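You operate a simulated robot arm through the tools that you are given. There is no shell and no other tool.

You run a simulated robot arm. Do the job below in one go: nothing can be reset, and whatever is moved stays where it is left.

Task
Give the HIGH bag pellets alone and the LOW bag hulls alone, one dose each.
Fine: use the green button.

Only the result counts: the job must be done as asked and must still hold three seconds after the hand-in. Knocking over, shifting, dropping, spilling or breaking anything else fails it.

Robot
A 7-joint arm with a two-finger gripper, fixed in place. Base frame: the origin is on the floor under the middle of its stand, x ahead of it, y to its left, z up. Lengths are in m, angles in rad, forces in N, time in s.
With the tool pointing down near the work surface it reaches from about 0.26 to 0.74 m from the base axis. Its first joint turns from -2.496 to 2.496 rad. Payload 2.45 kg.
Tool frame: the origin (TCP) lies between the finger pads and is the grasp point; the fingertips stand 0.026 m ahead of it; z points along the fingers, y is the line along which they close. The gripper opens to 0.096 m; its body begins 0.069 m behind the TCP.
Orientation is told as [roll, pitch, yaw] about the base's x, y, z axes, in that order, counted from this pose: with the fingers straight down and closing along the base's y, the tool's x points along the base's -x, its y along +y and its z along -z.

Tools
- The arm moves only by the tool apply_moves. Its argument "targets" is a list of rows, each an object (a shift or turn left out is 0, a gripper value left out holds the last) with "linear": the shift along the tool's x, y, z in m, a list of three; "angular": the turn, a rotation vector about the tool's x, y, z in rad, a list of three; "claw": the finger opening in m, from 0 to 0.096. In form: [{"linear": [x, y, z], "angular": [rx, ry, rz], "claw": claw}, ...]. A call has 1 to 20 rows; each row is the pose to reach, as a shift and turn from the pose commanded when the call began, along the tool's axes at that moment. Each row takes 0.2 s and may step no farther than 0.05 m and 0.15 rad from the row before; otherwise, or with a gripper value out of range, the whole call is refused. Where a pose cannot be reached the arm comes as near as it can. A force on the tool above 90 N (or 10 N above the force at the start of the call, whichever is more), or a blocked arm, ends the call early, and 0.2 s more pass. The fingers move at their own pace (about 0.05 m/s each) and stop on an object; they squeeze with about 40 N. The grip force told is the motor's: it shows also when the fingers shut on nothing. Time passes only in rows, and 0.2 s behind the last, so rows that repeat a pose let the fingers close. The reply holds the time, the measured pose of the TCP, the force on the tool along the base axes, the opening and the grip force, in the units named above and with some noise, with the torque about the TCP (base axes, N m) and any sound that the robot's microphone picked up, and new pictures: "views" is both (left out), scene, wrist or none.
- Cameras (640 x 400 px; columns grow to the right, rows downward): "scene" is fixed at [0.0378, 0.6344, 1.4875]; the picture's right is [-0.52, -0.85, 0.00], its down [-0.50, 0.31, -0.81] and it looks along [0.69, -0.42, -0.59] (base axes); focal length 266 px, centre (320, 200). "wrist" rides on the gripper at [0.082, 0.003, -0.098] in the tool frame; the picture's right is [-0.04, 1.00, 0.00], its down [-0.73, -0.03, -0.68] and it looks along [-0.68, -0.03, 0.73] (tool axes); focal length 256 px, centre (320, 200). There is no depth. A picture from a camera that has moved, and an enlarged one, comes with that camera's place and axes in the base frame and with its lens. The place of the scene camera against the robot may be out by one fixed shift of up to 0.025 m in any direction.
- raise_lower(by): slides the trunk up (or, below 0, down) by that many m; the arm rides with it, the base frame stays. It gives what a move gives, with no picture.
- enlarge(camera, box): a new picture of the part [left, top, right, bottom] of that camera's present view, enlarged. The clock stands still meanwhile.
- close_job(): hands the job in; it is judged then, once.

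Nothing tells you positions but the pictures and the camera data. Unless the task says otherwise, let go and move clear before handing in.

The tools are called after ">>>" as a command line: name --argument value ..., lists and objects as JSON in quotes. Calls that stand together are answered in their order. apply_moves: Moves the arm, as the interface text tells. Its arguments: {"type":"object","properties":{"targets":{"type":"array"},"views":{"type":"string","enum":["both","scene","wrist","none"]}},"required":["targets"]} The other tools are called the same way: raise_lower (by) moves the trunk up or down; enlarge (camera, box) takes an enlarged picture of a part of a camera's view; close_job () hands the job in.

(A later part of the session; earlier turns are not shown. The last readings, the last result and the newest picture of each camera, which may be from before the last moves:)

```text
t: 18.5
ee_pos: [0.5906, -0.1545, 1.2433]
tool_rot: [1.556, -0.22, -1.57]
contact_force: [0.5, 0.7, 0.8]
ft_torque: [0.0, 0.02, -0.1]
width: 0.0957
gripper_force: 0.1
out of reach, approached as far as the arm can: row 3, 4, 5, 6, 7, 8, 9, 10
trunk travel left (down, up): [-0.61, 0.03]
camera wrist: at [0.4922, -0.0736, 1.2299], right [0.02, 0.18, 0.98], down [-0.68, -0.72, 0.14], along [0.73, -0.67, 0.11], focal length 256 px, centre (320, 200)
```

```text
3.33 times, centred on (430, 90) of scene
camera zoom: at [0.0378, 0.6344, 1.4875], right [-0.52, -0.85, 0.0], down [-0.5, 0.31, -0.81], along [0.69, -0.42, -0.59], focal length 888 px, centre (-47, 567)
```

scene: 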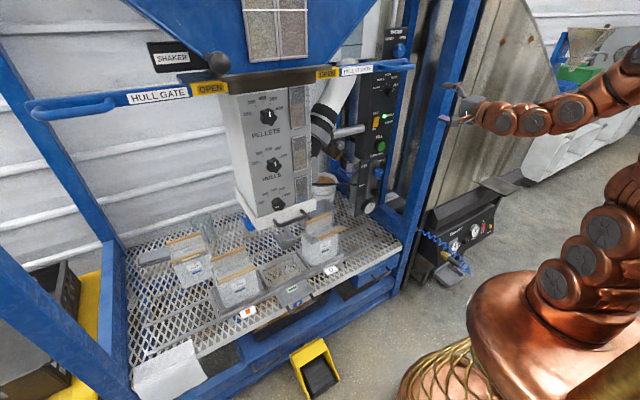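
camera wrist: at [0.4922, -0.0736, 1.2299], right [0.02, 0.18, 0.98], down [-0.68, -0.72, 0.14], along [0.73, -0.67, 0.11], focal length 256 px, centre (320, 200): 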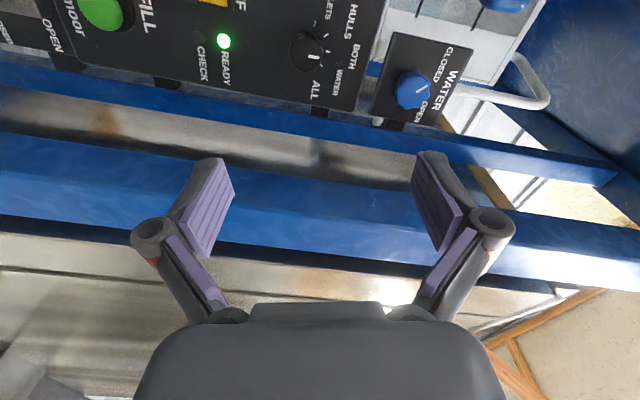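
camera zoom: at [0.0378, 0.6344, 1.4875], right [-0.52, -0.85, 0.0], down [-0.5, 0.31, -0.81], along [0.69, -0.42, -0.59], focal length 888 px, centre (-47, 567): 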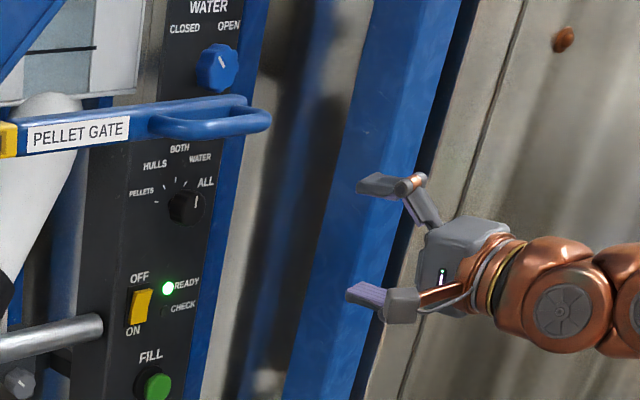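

The knob appears exactly where I predicted, at (0.828, -0.155, 1.222). I'll align in height and advance to x≈0.76 first.

>>> apply_moves --targets '[{"linear": [0, 0, 0.03]}, {"linear": [0.001, -0.006, 0.06]}, {"linear": [0.002, -0.012, 0.09]}, {"linear": [0.003, -0.017, 0.12]}, {"linear": [0.003, -0.018, 0.145]}, {"linear": [0.003, -0.018, 0.17]}, {"linear": [0.003, -0.018, 0.17]}]' --views "both"

```text
t: 20.1
ee_pos: [0.7607, -0.1593, 1.2235]
tool_rot: [1.556, -0.22, -1.572]
contact_force: [0.3, 0.0, -0.1]
ft_torque: [0.0, 0.01, -0.03]
width: 0.096
gripper_force: 0.0
trunk travel left (down, up): [-0.61, 0.03]
camera wrist: at [0.6627, -0.0774, 1.2101], right [0.02, 0.18, 0.98], down [-0.68, -0.72, 0.14], along [0.73, -0.67, 0.11], focal length 256 px, centre (320, 200)
```

scene: 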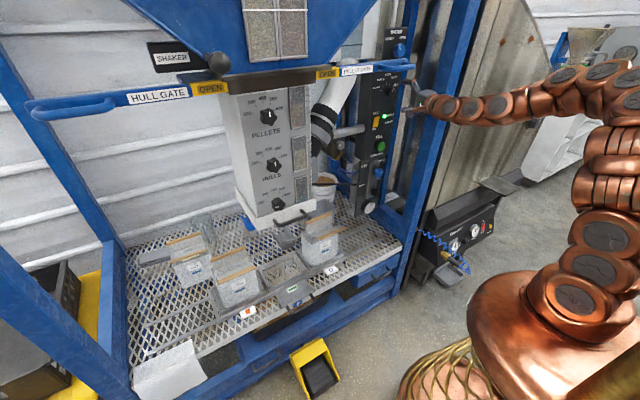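
wrist: 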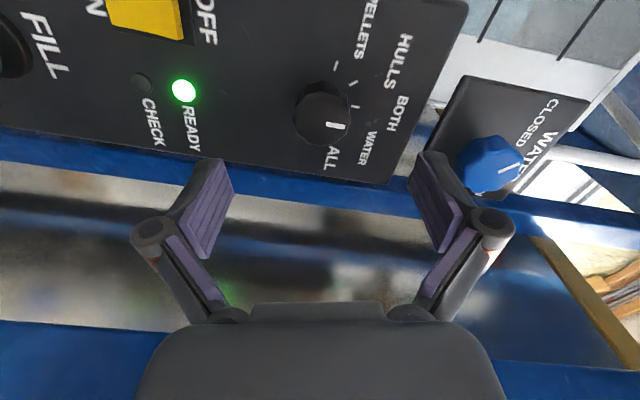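

The hand is at x≈0.76 with the knob ahead between the fingers. I'll enlarge to check the lateral alignment.

>>> enlarge --camera "wrist" --box '[260, 50, 400, 190]'

>>> enlarge --camera "scene" --box '[360, 30, 480, 150]'

```text
2.86 times, centred on (330, 120) of wrist
camera zoom: at [0.6627, -0.0774, 1.2101], right [0.02, 0.18, 0.98], down [-0.68, -0.72, 0.14], along [0.73, -0.67, 0.11], focal length 731 px, centre (291, 429)
```

zoom: 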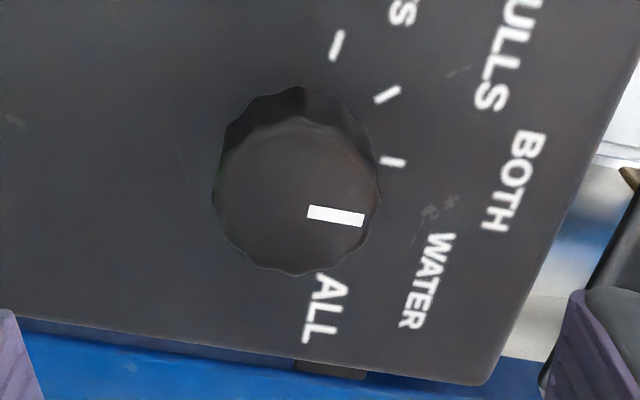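

```text
3.33 times, centred on (420, 90) of scene
camera zoom: at [0.0378, 0.6344, 1.4875], right [-0.52, -0.85, 0.0], down [-0.5, 0.31, -0.81], along [0.69, -0.42, -0.59], focal length 888 px, centre (-13, 567)
```

zoom: 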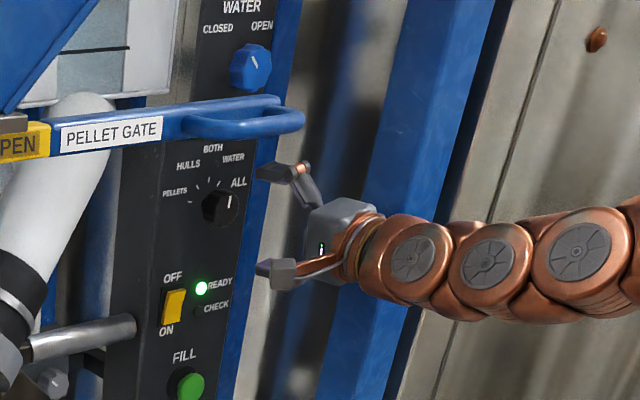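

Alignment matches to about a millimetre. I'll advance so the fingertips straddle the knob with clearance to the panel, then close gently.

>>> apply_moves --targets '[{"linear": [0.003, 0, 0.015]}, {"linear": [0.005, 0, 0.03]}, {"linear": [0.0055, 0, 0.045]}, {"linear": [0.0055, 0, 0.06]}, {"linear": [0.0055, 0, 0.06]}]' --views "both"

```text
t: 21.3
ee_pos: [0.8203, -0.1546, 1.2217]
tool_rot: [1.555, -0.219, -1.573]
contact_force: [0.0, 0.1, 0.5]
ft_torque: [-0.05, -0.03, -0.01]
width: 0.0962
gripper_force: 0.0
trunk travel left (down, up): [-0.61, 0.03]
camera wrist: at [0.7224, -0.0728, 1.2078], right [0.02, 0.18, 0.98], down [-0.68, -0.72, 0.14], along [0.73, -0.67, 0.11], focal length 256 px, centre (320, 200)
```

scene: 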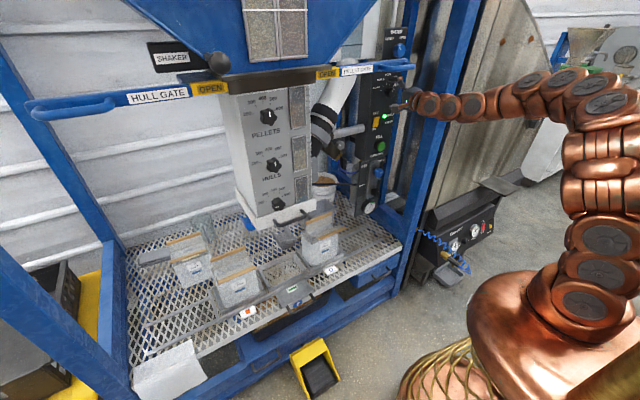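
wrist: 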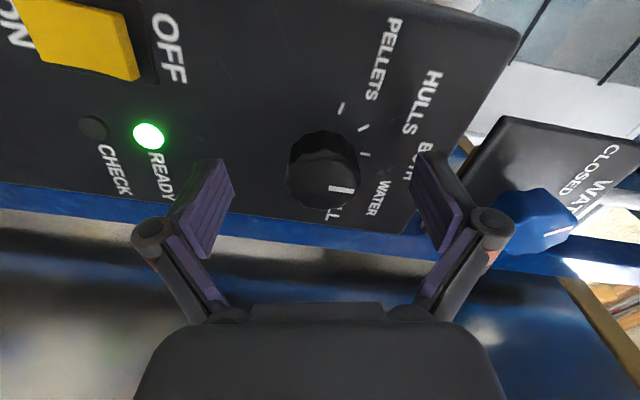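

The fingers straddle the selector knob. I'll close on it.

>>> apply_moves --targets '[{"claw": 0.08}, {"claw": 0.06}, {"claw": 0.045}, {"claw": 0.03}, {"claw": 0.03}, {"claw": 0.03}]' --views "wrist"

```text
t: 22.7
ee_pos: [0.8201, -0.1547, 1.2224]
tool_rot: [1.559, -0.22, -1.573]
contact_force: [5.9, 1.4, 14.1]
ft_torque: [-0.03, -0.2, 0.13]
width: 0.0393
gripper_force: 44.6
trunk travel left (down, up): [-0.61, 0.03]
camera wrist: at [0.7221, -0.0729, 1.2091], right [0.01, 0.18, 0.98], down [-0.68, -0.72, 0.14], along [0.73, -0.67, 0.11], focal length 256 px, centre (320, 200)
```

wrist: 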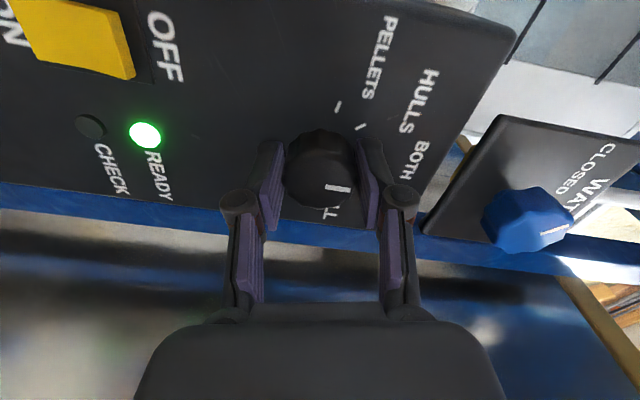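

The knob is gripped at 39 mm. I'll turn it counterclockwise about 40° first and check that it follows.

>>> apply_moves --targets '[{"angular": [0, 0, -0.1]}, {"angular": [0, 0, -0.2]}, {"angular": [0, 0, -0.3]}, {"angular": [0, 0, -0.4]}, {"angular": [0, 0, -0.5]}, {"angular": [0, 0, -0.6]}, {"angular": [0, 0, -0.7]}, {"angular": [0, 0, -0.7]}]' --views "both"

```text
t: 24.5
ee_pos: [0.8213, -0.1546, 1.222]
tool_rot: [1.55, -0.923, -1.56]
contact_force: [18.9, 2.0, 28.7]
ft_torque: [0.0, -0.81, -0.02]
width: 0.0395
gripper_force: 45.4
trunk travel left (down, up): [-0.61, 0.03]
camera wrist: at [0.7211, -0.1014, 1.1605], right [0.01, 0.77, 0.64], down [-0.67, -0.46, 0.57], along [0.74, -0.44, 0.52], focal length 256 px, centre (320, 200)
```

scene: 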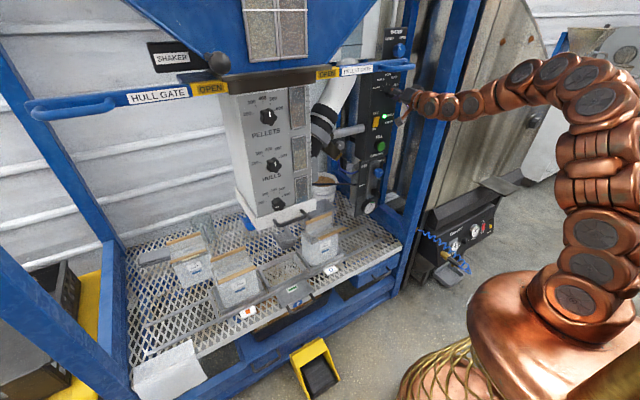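
wrist: 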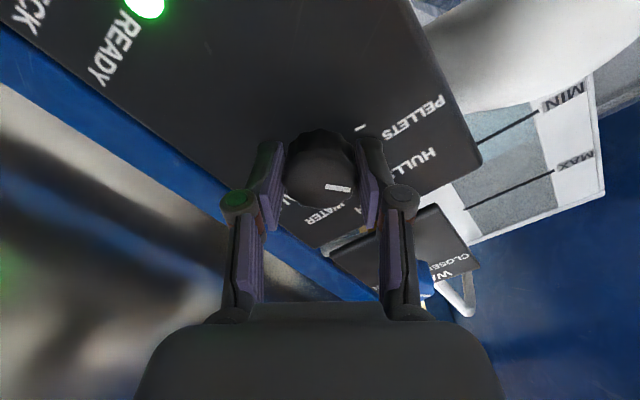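

The knob follows the fingers, so it should be near HULLS now. I'll turn another 40° to PELLETS.

>>> apply_moves --targets '[{"angular": [0, 0, -0.1]}, {"angular": [0, 0, -0.2]}, {"angular": [0, 0, -0.3]}, {"angular": [0, 0, -0.4]}, {"angular": [0, 0, -0.5]}, {"angular": [0, 0, -0.6]}, {"angular": [0, 0, -0.7]}, {"angular": [0, 0, -0.7]}]' --views "both"

```text
t: 26.3
ee_pos: [0.8202, -0.1541, 1.2225]
tool_rot: [-1.323, -1.518, 1.316]
contact_force: [19.9, -4.7, 34.5]
ft_torque: [-0.05, -0.65, 0.16]
width: 0.0396
gripper_force: 44.6
trunk travel left (down, up): [-0.61, 0.03]
camera wrist: at [0.7202, -0.1543, 1.1411], right [0.01, 1.0, -0.01], down [-0.67, 0.01, 0.74], along [0.74, 0.0, 0.67], focal length 256 px, centre (320, 200)
```

scene: 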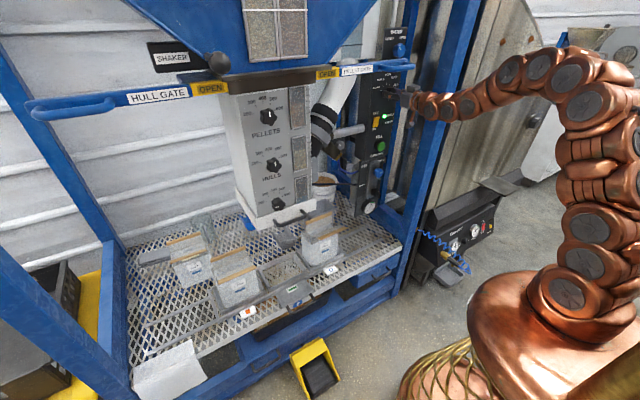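
wrist: 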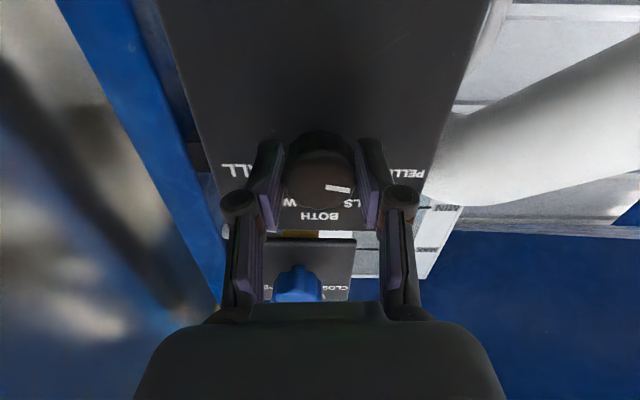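

The stripe now points left, toward PELLETS. I'll open slightly, back off straight and read the dial.

>>> apply_moves --targets '[{"claw": 0.045}, {"claw": 0.055}, {"claw": 0.06}, {"claw": 0.06}, {"linear": [0, 0, -0.015]}, {"linear": [0, 0, -0.03]}, {"linear": [0, 0, -0.045]}, {"linear": [0, 0, -0.06]}, {"linear": [0, 0, -0.06]}]' --views "both"

```text
t: 28.3
ee_pos: [0.7577, -0.1549, 1.2207]
tool_rot: [-1.279, -1.521, 1.274]
contact_force: [0.3, -0.2, 0.4]
ft_torque: [0.0, 0.0, 0.0]
width: 0.06
gripper_force: 0.0
trunk travel left (down, up): [-0.61, 0.03]
camera wrist: at [0.658, -0.1539, 1.1402], right [0.01, 1.0, -0.01], down [-0.67, 0.01, 0.74], along [0.74, 0.0, 0.67], focal length 256 px, centre (320, 200)
```

scene: 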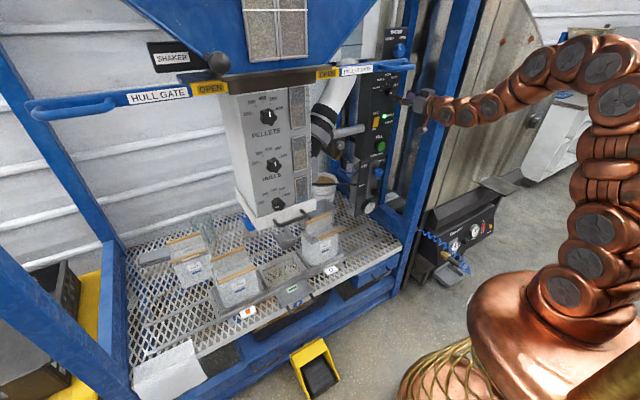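
wrist: 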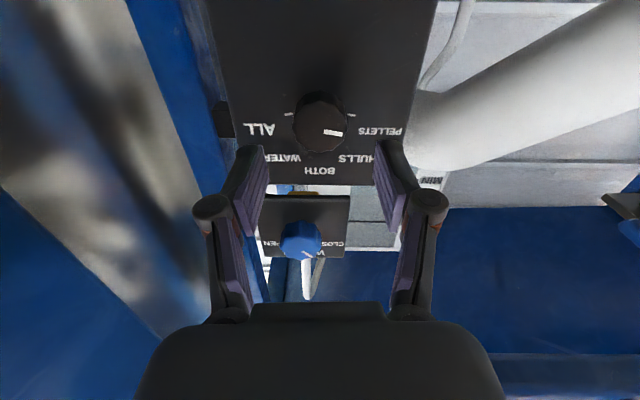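

>>> enlarge --camera "wrist" --box '[270, 80, 370, 180]'

>>> enlarge --camera "scene" --box '[360, 50, 440, 130]'

```text
4.00 times, centred on (320, 130) of wrist
camera zoom: at [0.658, -0.1539, 1.1402], right [0.01, 1.0, -0.01], down [-0.67, 0.01, 0.74], along [0.74, 0.0, 0.67], focal length 1024 px, centre (320, 480)
```

zoom: 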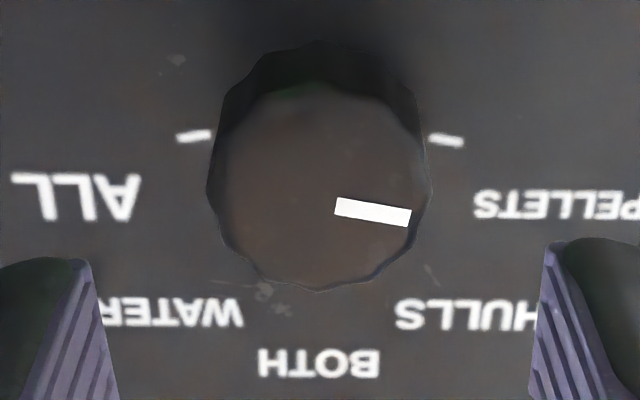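

```text
5.00 times, centred on (400, 90) of scene
camera zoom: at [0.0378, 0.6344, 1.4875], right [-0.52, -0.85, 0.0], down [-0.5, 0.31, -0.81], along [0.69, -0.42, -0.59], focal length 1332 px, centre (-80, 750)
```

zoom: 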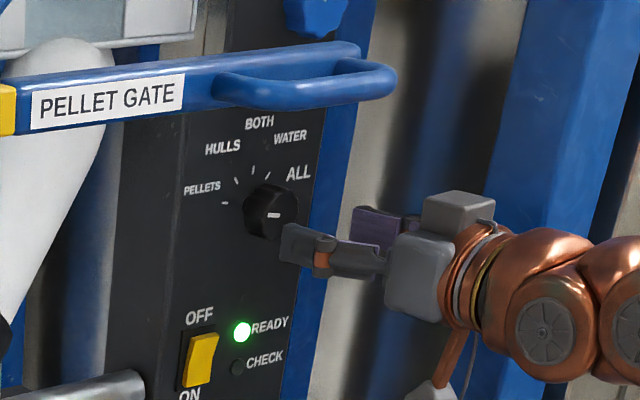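

The stripe lines up with the PELLETS tick and READY is still lit. Next I'll retreat and look up at the column's bottom to find the outlet.

>>> apply_moves --targets '[{"linear": [0, 0.02, 0]}, {"linear": [0, 0.035, -0.02]}, {"linear": [0, 0.035, -0.06]}, {"linear": [0, 0.035, -0.1]}, {"linear": [0, 0.035, -0.14]}, {"linear": [0, 0.035, -0.17]}]' --views "none"

>>> raise_lower --by -0.4

```text
t: 29.7
ee_pos: [0.6211, -0.1131, 1.2308]
tool_rot: [-1.271, -1.52, 1.268]
contact_force: [0.2, 0.2, -0.1]
ft_torque: [0.0, -0.02, 0.04]
width: 0.06
gripper_force: 0.1
out of reach, approached as far as the arm can: row 5, 6
trunk travel left (down, up): [-0.61, 0.03]
```

```text
t: 33.6
ee_pos: [0.6205, -0.1146, 0.8313]
tool_rot: [-1.274, -1.52, 1.268]
contact_force: [-0.2, 0.1, -0.1]
ft_torque: [0.01, 0.0, -0.04]
width: 0.0599
gripper_force: 0.0
trunk travel left (down, up): [-0.21, 0.43]
```

The hand is at z≈0.83 in front of the table. I'll move left and slightly back to look up under the column.

>>> apply_moves --targets '[{"linear": [0.005, 0.04, 0]}, {"linear": [0.01, 0.08, 0]}, {"linear": [0.02, 0.12, 0]}, {"linear": [0.03, 0.16, 0]}, {"linear": [0.04, 0.2, -0.01]}, {"linear": [0.05, 0.24, -0.02]}, {"linear": [0.06, 0.28, -0.03]}, {"linear": [0.06, 0.32, -0.05]}, {"linear": [0.06, 0.35, -0.07]}]' --views "both"

```text
t: 35.6
ee_pos: [0.5509, 0.2493, 0.7673]
tool_rot: [-1.266, -1.519, 1.262]
contact_force: [0.8, -0.1, -0.5]
ft_torque: [0.03, 0.0, 0.06]
width: 0.0599
gripper_force: 0.1
out of reach, approached as far as the arm can: row 1, 2, 3, 4, 5, 6, 7, 8, 9
trunk travel left (down, up): [-0.21, 0.43]
camera wrist: at [0.4511, 0.2494, 0.6873], right [0.01, 1.0, -0.01], down [-0.67, 0.01, 0.74], along [0.74, 0.0, 0.67], focal length 256 px, centre (320, 200)
```

scene: 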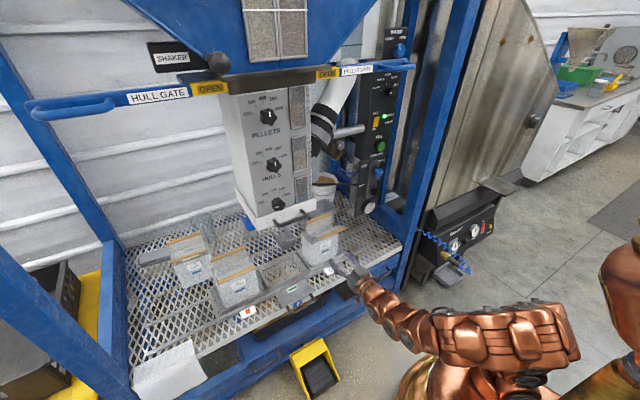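
wrist: 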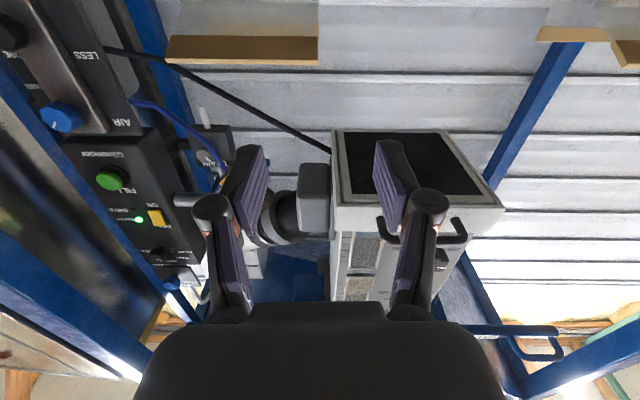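

The column's open dark bottom is the outlet. I'll enlarge it to fix its position over the tray.

>>> enlarge --camera "wrist" --box '[300, 110, 540, 270]'

>>> enlarge --camera "wrist" --box '[60, 0, 360, 200]'

>>> enlarge --camera "scene" --box '[230, 220, 410, 360]'

```text
2.50 times, centred on (420, 190) of wrist
camera zoom: at [0.4511, 0.2494, 0.6873], right [0.01, 1.0, -0.01], down [-0.67, 0.01, 0.74], along [0.74, 0.0, 0.67], focal length 640 px, centre (70, 225)
```

zoom: 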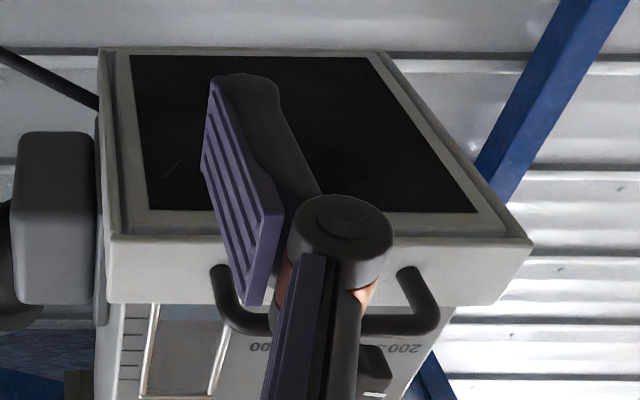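

```text
2.00 times, centred on (210, 100) of wrist
camera zoom: at [0.4511, 0.2494, 0.6873], right [0.01, 1.0, -0.01], down [-0.67, 0.01, 0.74], along [0.74, 0.0, 0.67], focal length 512 px, centre (540, 400)
```

zoom: 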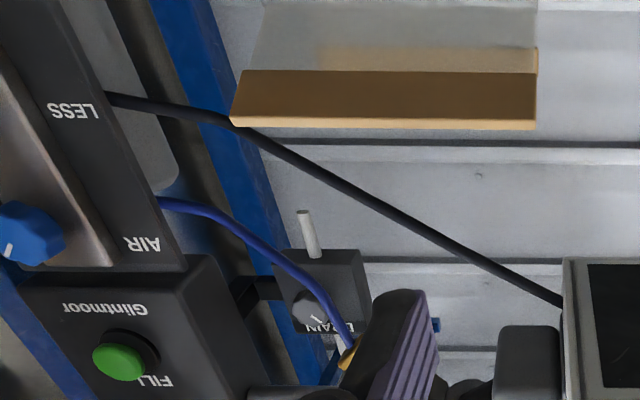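

```text
2.86 times, centred on (320, 290) of scene
camera zoom: at [0.0378, 0.6344, 1.4875], right [-0.52, -0.85, 0.0], down [-0.5, 0.31, -0.81], along [0.69, -0.42, -0.59], focal length 761 px, centre (320, -57)
```

zoom: 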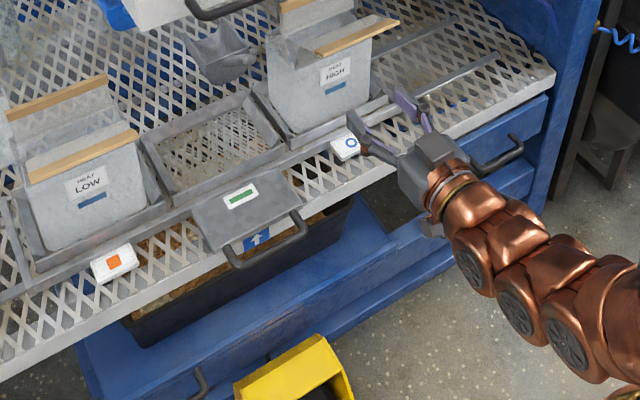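

The outlet is centred near (0.78, 0.374) and the cell pitch is about 0.193. So the tray must slide +0.193 in y for HIGH and -0.193 for LOW. The pull handle is a horizontal bar near x≈0.61, y 0.31–0.42, z≈0.53. I'll make the fingers close vertically to grip it from the front.

>>> apply_moves --targets '[{"angular": [0, 0, 0.14]}, {"angular": [0, 0, 0.28]}, {"angular": [0, 0, 0.42]}, {"angular": [0, 0, 0.56]}, {"angular": [0, 0, 0.7]}, {"angular": [0, 0, 0.84]}, {"angular": [0, 0, 0.98]}, {"angular": [0, 0, 1.12]}, {"angular": [0, 0, 1.26]}, {"angular": [0, 0, 1.4]}, {"angular": [0, 0, 1.55]}]' --views "both"

```text
t: 38.0
ee_pos: [0.5514, 0.2456, 0.7683]
tool_rot: [1.557, -0.066, -1.575]
contact_force: [-1.0, 0.2, 0.7]
ft_torque: [0.03, -0.01, 0.01]
width: 0.06
gripper_force: 0.1
trunk travel left (down, up): [-0.21, 0.43]
camera wrist: at [0.4524, 0.3282, 0.7669], right [0.01, 0.03, 1.0], down [-0.68, -0.73, 0.03], along [0.73, -0.68, 0.01], focal length 256 px, centre (320, 200)
```

scene: 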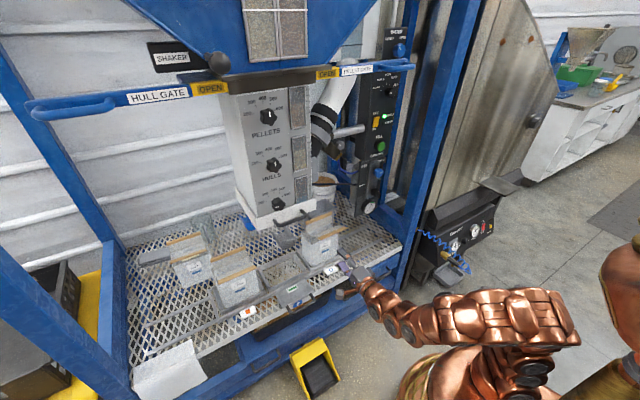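
wrist: 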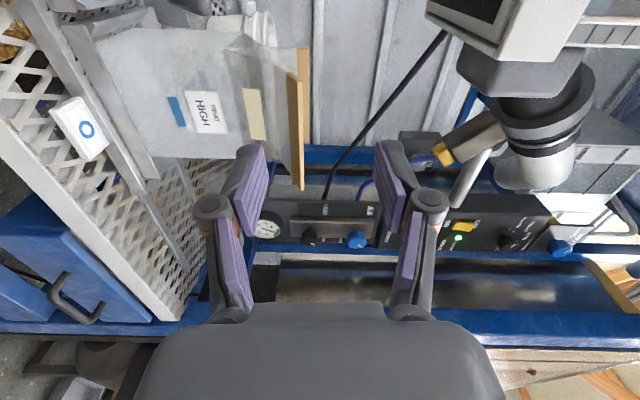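

The HIGH bag's top is at about z≈0.75, well below the outlet, so it can slide under. I'll lower the trunk to bring the hand near the tray handle height.

>>> raise_lower --by -0.2

>>> apply_moves --targets '[{"linear": [0, 0, 0]}]' --views "both"

```text
t: 40.1
ee_pos: [0.5501, 0.2449, 0.5682]
tool_rot: [1.555, -0.07, -1.575]
contact_force: [0.1, 0.4, 0.3]
ft_torque: [0.03, -0.01, -0.01]
width: 0.06
gripper_force: 0.0
trunk travel left (down, up): [-0.01, 0.63]
```

```text
t: 40.5
ee_pos: [0.5502, 0.246, 0.5671]
tool_rot: [1.557, -0.07, -1.576]
contact_force: [-0.2, 0.3, -0.6]
ft_torque: [0.01, 0.0, -0.04]
width: 0.06
gripper_force: 0.1
trunk travel left (down, up): [-0.01, 0.63]
camera wrist: at [0.4524, 0.3281, 0.5666], right [0.01, 0.03, 1.0], down [-0.68, -0.73, 0.03], along [0.73, -0.68, 0.01], focal length 256 px, centre (320, 200)
```

scene: 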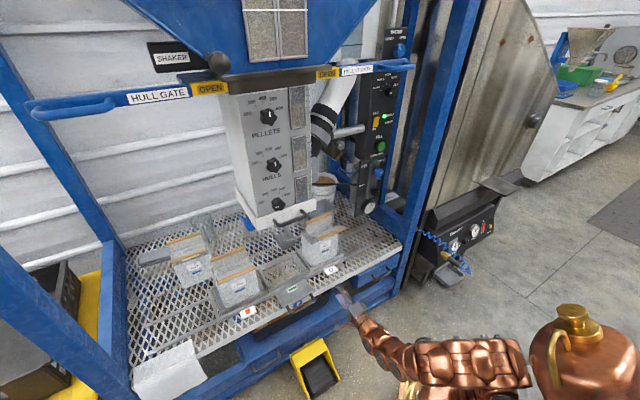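
wrist: 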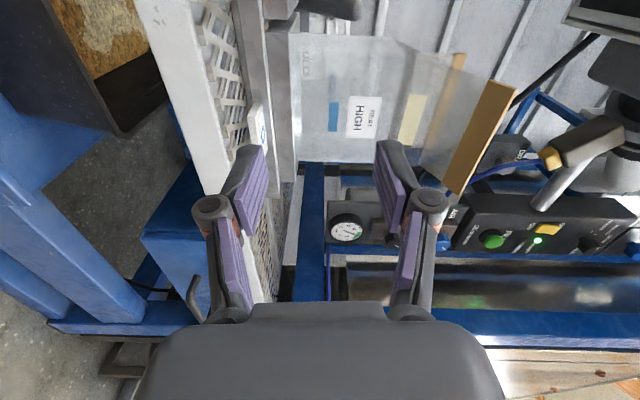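

The handle is to the left, out of this view. I'll shift the hand left so it stands in front of the handle and look.

>>> apply_moves --targets '[{"linear": [0.03, 0, -0.005]}, {"linear": [0.06, 0, -0.01]}, {"linear": [0.09, 0, -0.015]}, {"linear": [0.123, 0, -0.02]}, {"linear": [0.123, 0, -0.02]}]' --views "both"

```text
t: 41.7
ee_pos: [0.5293, 0.3694, 0.5604]
tool_rot: [1.556, -0.073, -1.575]
contact_force: [-0.4, 0.2, -0.6]
ft_torque: [0.01, -0.01, 0.01]
width: 0.0598
gripper_force: 0.1
trunk travel left (down, up): [-0.01, 0.63]
camera wrist: at [0.431, 0.4521, 0.5586], right [0.02, 0.03, 1.0], down [-0.68, -0.73, 0.03], along [0.73, -0.68, 0.01], focal length 256 px, centre (320, 200)
```

scene: 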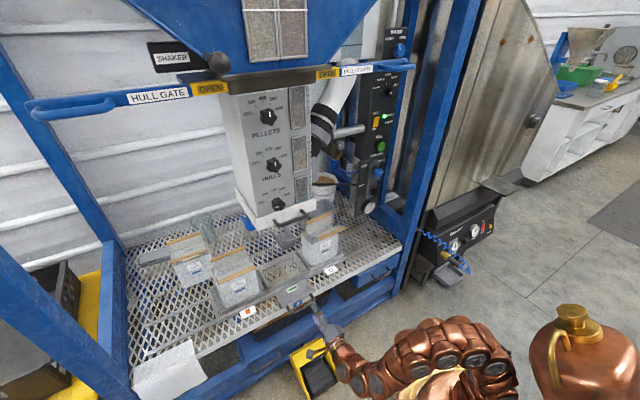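
wrist: 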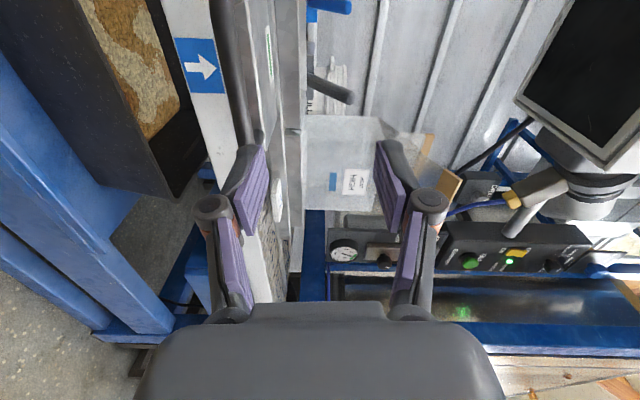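

The arrow plaque and the dark handle bar are in view just above the lower finger. I'll enlarge for the exact height.

>>> enlarge --camera "wrist" --box '[150, 0, 350, 220]'

>>> enlarge --camera "scene" --box '[240, 250, 380, 390]'

```text
1.82 times, centred on (250, 110) of wrist
camera zoom: at [0.431, 0.4521, 0.5586], right [0.02, 0.03, 1.0], down [-0.68, -0.73, 0.03], along [0.73, -0.68, 0.01], focal length 465 px, centre (447, 364)
```

zoom: 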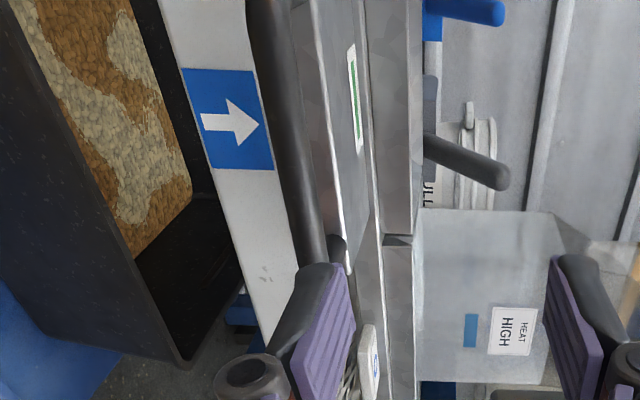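

```text
2.86 times, centred on (310, 320) of scene
camera zoom: at [0.0378, 0.6344, 1.4875], right [-0.52, -0.85, 0.0], down [-0.5, 0.31, -0.81], along [0.69, -0.42, -0.59], focal length 761 px, centre (349, -143)
```

zoom: 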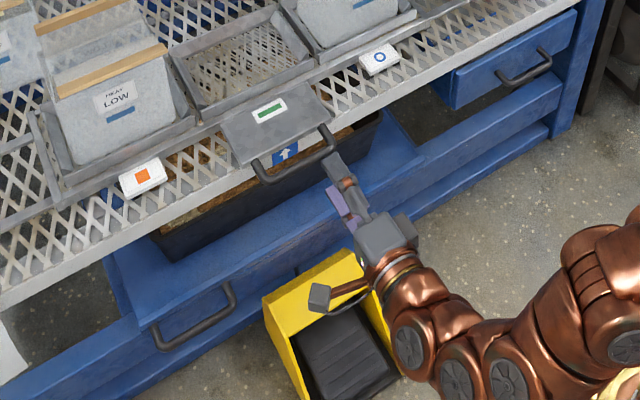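

The bar is near x≈0.615, z≈0.50, y 0.33–0.43. I'll drop to bar height first while still in front of it.

>>> apply_moves --targets '[{"linear": [0, -0.02, 0], "claw": 0.055}, {"linear": [0, -0.04, 0], "claw": 0.055}, {"linear": [0.003, -0.06, 0], "claw": 0.055}, {"linear": [0.003, -0.06, 0], "claw": 0.055}]' --views "both"

```text
t: 42.7
ee_pos: [0.5324, 0.3654, 0.5003]
tool_rot: [1.558, -0.069, -1.577]
contact_force: [0.4, 0.5, -0.4]
ft_torque: [-0.01, 0.0, 0.0]
width: 0.0552
gripper_force: 0.1
trunk travel left (down, up): [-0.01, 0.63]
camera wrist: at [0.4334, 0.4489, 0.4993], right [0.01, 0.03, 1.0], down [-0.68, -0.73, 0.03], along [0.73, -0.68, 0.01], focal length 256 px, centre (320, 200)
```

scene: 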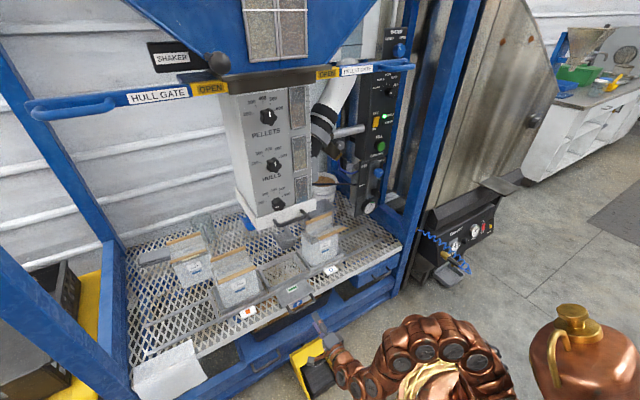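
wrist: 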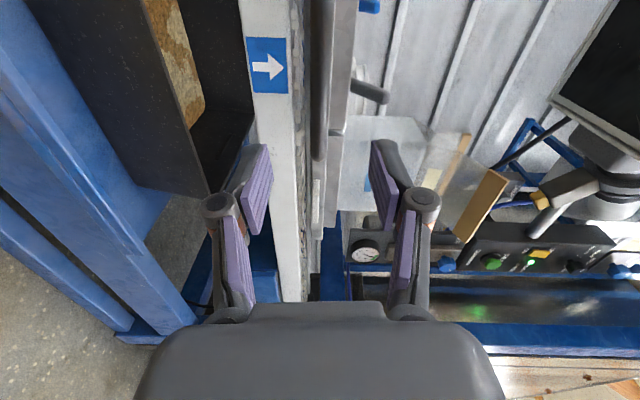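

>>> enlarge --camera "wrist" --box '[220, 0, 420, 240]'

>>> enlarge --camera "scene" --box '[250, 260, 370, 380]'

```text
1.67 times, centred on (320, 120) of wrist
camera zoom: at [0.4334, 0.4489, 0.4993], right [0.01, 0.03, 1.0], down [-0.68, -0.73, 0.03], along [0.73, -0.68, 0.01], focal length 427 px, centre (320, 333)
```

zoom: 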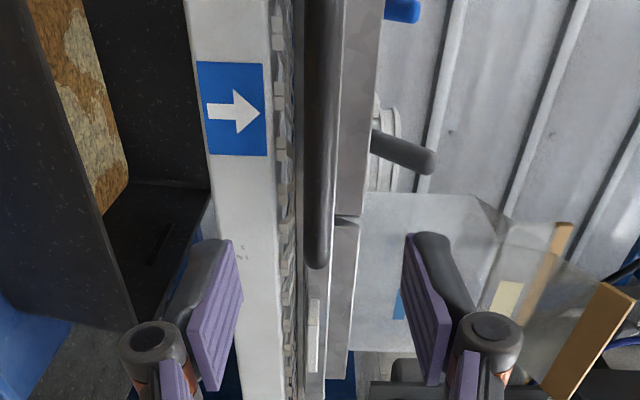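

```text
3.33 times, centred on (310, 320) of scene
camera zoom: at [0.0378, 0.6344, 1.4875], right [-0.52, -0.85, 0.0], down [-0.5, 0.31, -0.81], along [0.69, -0.42, -0.59], focal length 888 px, centre (353, -200)
```

zoom: 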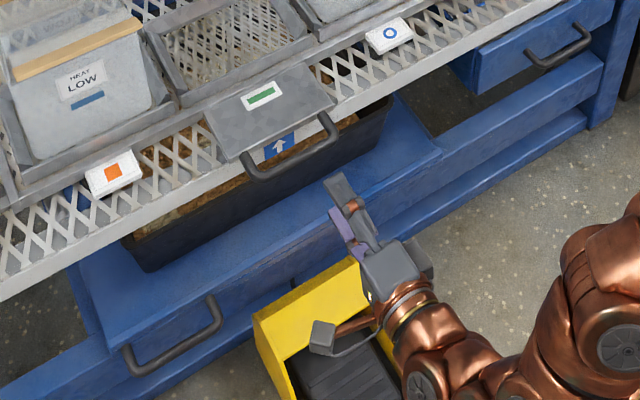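

The bar is level with the hand, at z≈0.499, with its right end at y≈0.327. I'll advance so the pads surround the bar without reaching the plate or table edge.

>>> apply_moves --targets '[{"linear": [0.002, 0, 0.025]}, {"linear": [0.004, 0, 0.05]}, {"linear": [0.007, 0, 0.073]}, {"linear": [0.007, 0, 0.073]}]' --views "both"

```text
t: 43.7
ee_pos: [0.6041, 0.3721, 0.4983]
tool_rot: [1.556, -0.07, -1.578]
contact_force: [0.3, -0.2, 0.5]
ft_torque: [-0.02, 0.0, 0.01]
width: 0.055
gripper_force: 0.0
trunk travel left (down, up): [-0.01, 0.63]
camera wrist: at [0.5064, 0.455, 0.4967], right [0.01, 0.03, 1.0], down [-0.68, -0.73, 0.03], along [0.73, -0.68, 0.01], focal length 256 px, centre (320, 200)
```

scene: 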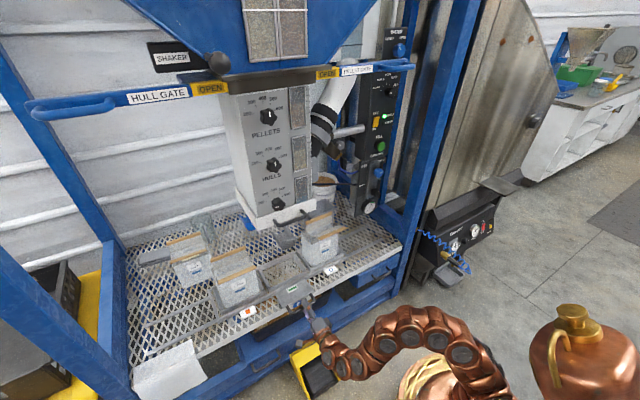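
wrist: 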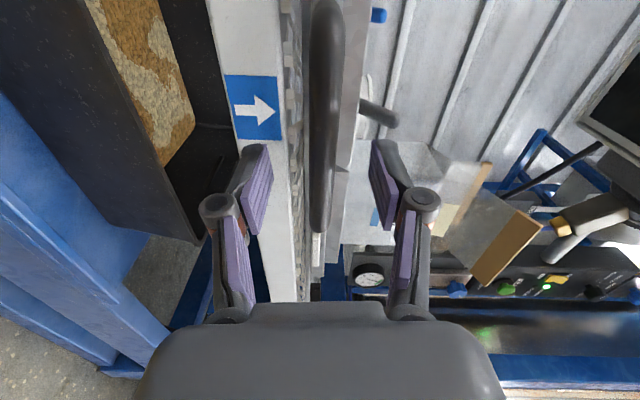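

The bar lies midway between the pads. I'll close on it.

>>> apply_moves --targets '[{"claw": 0.04}, {"claw": 0.025}, {"claw": 0.01}, {"claw": 0.006}, {"claw": 0.006}]' --views "both"

```text
t: 44.9
ee_pos: [0.605, 0.3723, 0.4987]
tool_rot: [1.555, -0.067, -1.577]
contact_force: [2.9, 1.7, 6.6]
ft_torque: [1.05, -0.04, -0.08]
width: 0.0145
gripper_force: 40.5
trunk travel left (down, up): [-0.01, 0.63]
camera wrist: at [0.5064, 0.455, 0.4976], right [0.01, 0.03, 1.0], down [-0.68, -0.73, 0.03], along [0.73, -0.68, 0.01], focal length 256 px, centre (320, 200)
```

scene: 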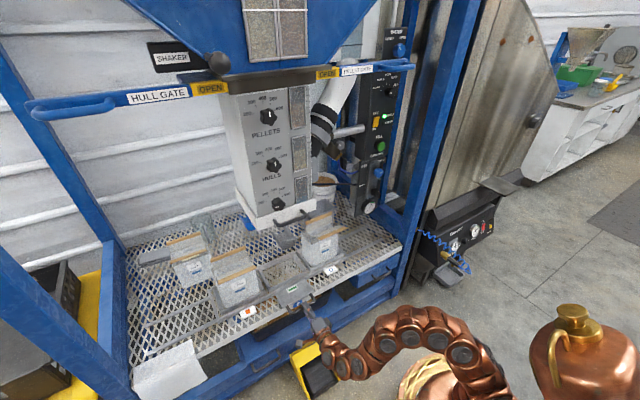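
wrist: 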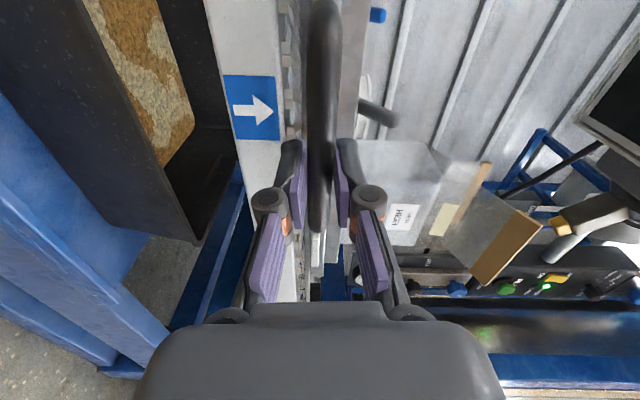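

The handle is gripped. I'll slide left a little to see that the tray moves freely with both bags.

>>> apply_moves --targets '[{"linear": [0.01, 0.0006, 0]}, {"linear": [0.02, 0.0012, 0]}, {"linear": [0.03, 0.0018, 0]}, {"linear": [0.04, 0.0024, 0]}]' --views "both"

```text
t: 45.9
ee_pos: [0.6047, 0.4129, 0.4994]
tool_rot: [1.559, -0.068, -1.577]
contact_force: [14.7, -0.8, 10.0]
ft_torque: [1.06, -0.14, 0.44]
width: 0.0143
gripper_force: 40.6
trunk travel left (down, up): [-0.01, 0.63]
camera wrist: at [0.5066, 0.4958, 0.4976], right [0.01, 0.03, 1.0], down [-0.68, -0.73, 0.03], along [0.73, -0.68, 0.01], focal length 256 px, centre (320, 200)
```

scene: 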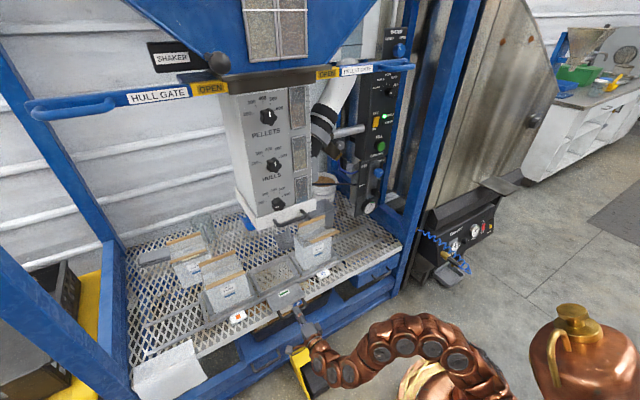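
wrist: 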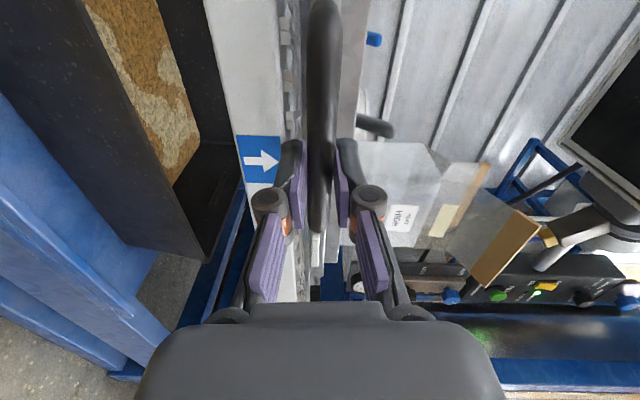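

The tray slides freely with its bags, and the circle and square labels ride on it while the arrow is fixed. Before going on I'll check the clearance between the LOW bag and the HALF bag standing behind it.

>>> enlarge --camera "scene" --box '[140, 210, 260, 340]'

>>> enlarge --camera "scene" --box '[220, 190, 380, 330]'

```text
3.08 times, centred on (200, 275) of scene
camera zoom: at [0.0378, 0.6344, 1.4875], right [-0.52, -0.85, 0.0], down [-0.5, 0.31, -0.81], along [0.69, -0.42, -0.59], focal length 820 px, centre (689, -31)
```

zoom: 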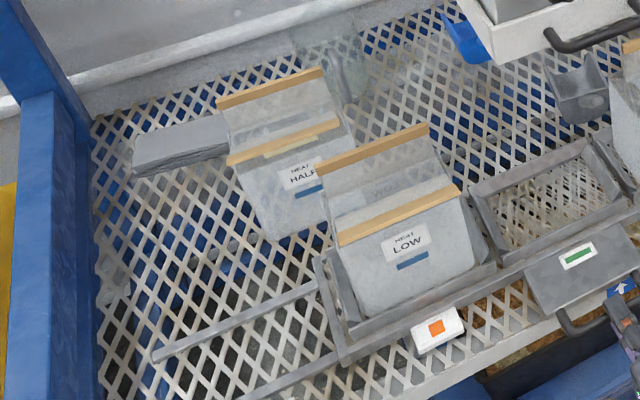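

```text
2.86 times, centred on (300, 260) of scene
camera zoom: at [0.0378, 0.6344, 1.4875], right [-0.52, -0.85, 0.0], down [-0.5, 0.31, -0.81], along [0.69, -0.42, -0.59], focal length 761 px, centre (377, 29)
```

zoom: 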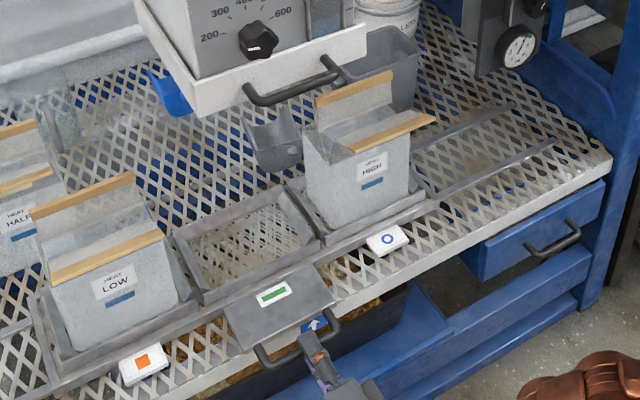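

The LOW bag's back clip runs at x≈0.815 and HALF's front clip at x≈0.885, so there is about 7 cm of clearance. I'll keep sliding left.

>>> apply_moves --targets '[{"linear": [0.014, 0.0009, 0]}, {"linear": [0.028, 0.0017, 0]}, {"linear": [0.042, 0.0026, 0]}, {"linear": [0.056, 0.0034, 0]}, {"linear": [0.07, 0.0042, 0]}, {"linear": [0.084, 0.005, 0]}, {"linear": [0.098, 0.0059, 0]}, {"linear": [0.11, 0.0066, 0]}]' --views "both"

```text
t: 47.7
ee_pos: [0.604, 0.5241, 0.5004]
tool_rot: [1.558, -0.071, -1.574]
contact_force: [2.7, -1.9, 31.2]
ft_torque: [0.95, -0.47, -0.04]
width: 0.0144
gripper_force: 41.2
trunk travel left (down, up): [-0.01, 0.63]
camera wrist: at [0.506, 0.6059, 0.4973], right [0.01, 0.03, 1.0], down [-0.68, -0.73, 0.03], along [0.73, -0.68, 0.01], focal length 256 px, centre (320, 200)
```

scene: 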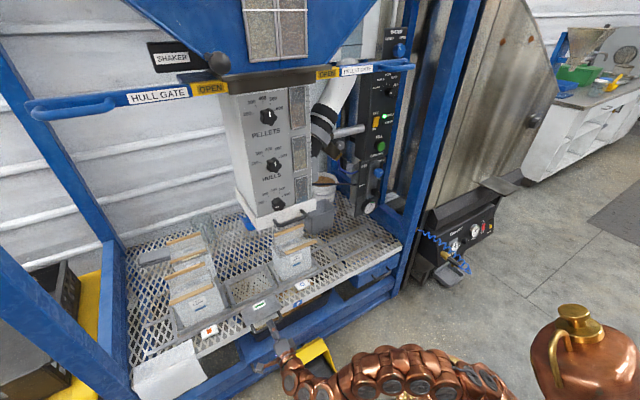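
wrist: 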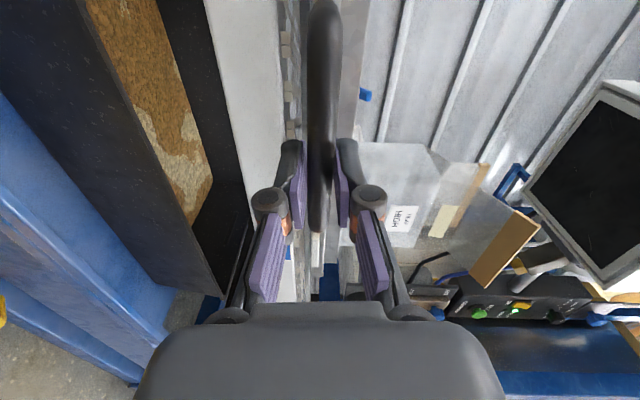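

The tray has moved 0.152. I'll continue close to the target and compare the circle label with the arrow.

>>> apply_moves --targets '[{"linear": [0.01, 0, 0]}, {"linear": [0.02, 0, 0]}, {"linear": [0.03, 0.0003, 0]}, {"linear": [0.038, 0.0006, 0]}, {"linear": [0.038, 0.0006, 0]}]' --views "both"

>>> enlarge --camera "scene" --box '[140, 200, 360, 370]'

>>> enlarge --camera "scene" --box '[250, 210, 350, 320]'

```text
t: 48.9
ee_pos: [0.6051, 0.5617, 0.4991]
tool_rot: [1.563, -0.069, -1.573]
contact_force: [-5.1, 3.2, 44.2]
ft_torque: [0.99, -0.51, -0.28]
width: 0.0144
gripper_force: 40.6
trunk travel left (down, up): [-0.01, 0.63]
camera wrist: at [0.506, 0.6454, 0.4971], right [0.01, 0.03, 1.0], down [-0.68, -0.73, 0.03], along [0.73, -0.68, 0.01], focal length 256 px, centre (320, 200)
```

scene: 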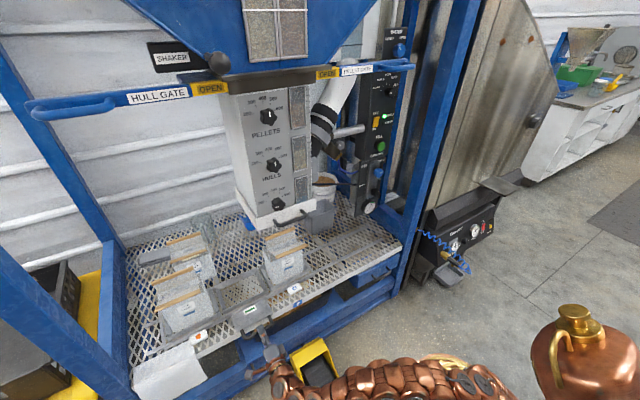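
wrist: 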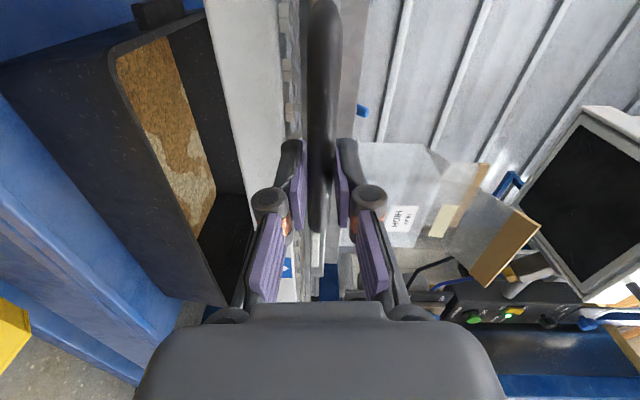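

```text
2.35 times, centred on (250, 285) of scene
camera zoom: at [0.0378, 0.6344, 1.4875], right [-0.52, -0.85, 0.0], down [-0.5, 0.31, -0.81], along [0.69, -0.42, -0.59], focal length 627 px, centre (485, 0)
```

zoom: 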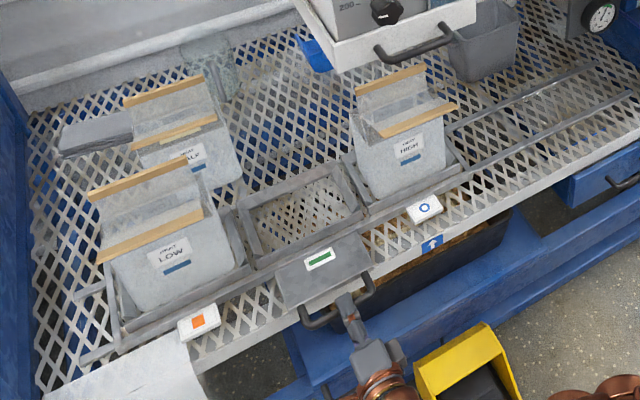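

```text
3.64 times, centred on (300, 265) of scene
camera zoom: at [0.0378, 0.6344, 1.4875], right [-0.52, -0.85, 0.0], down [-0.5, 0.31, -0.81], along [0.69, -0.42, -0.59], focal length 969 px, centre (393, -36)
```

zoom: 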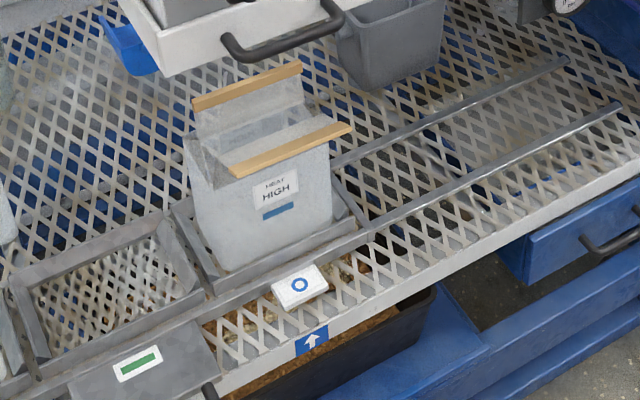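

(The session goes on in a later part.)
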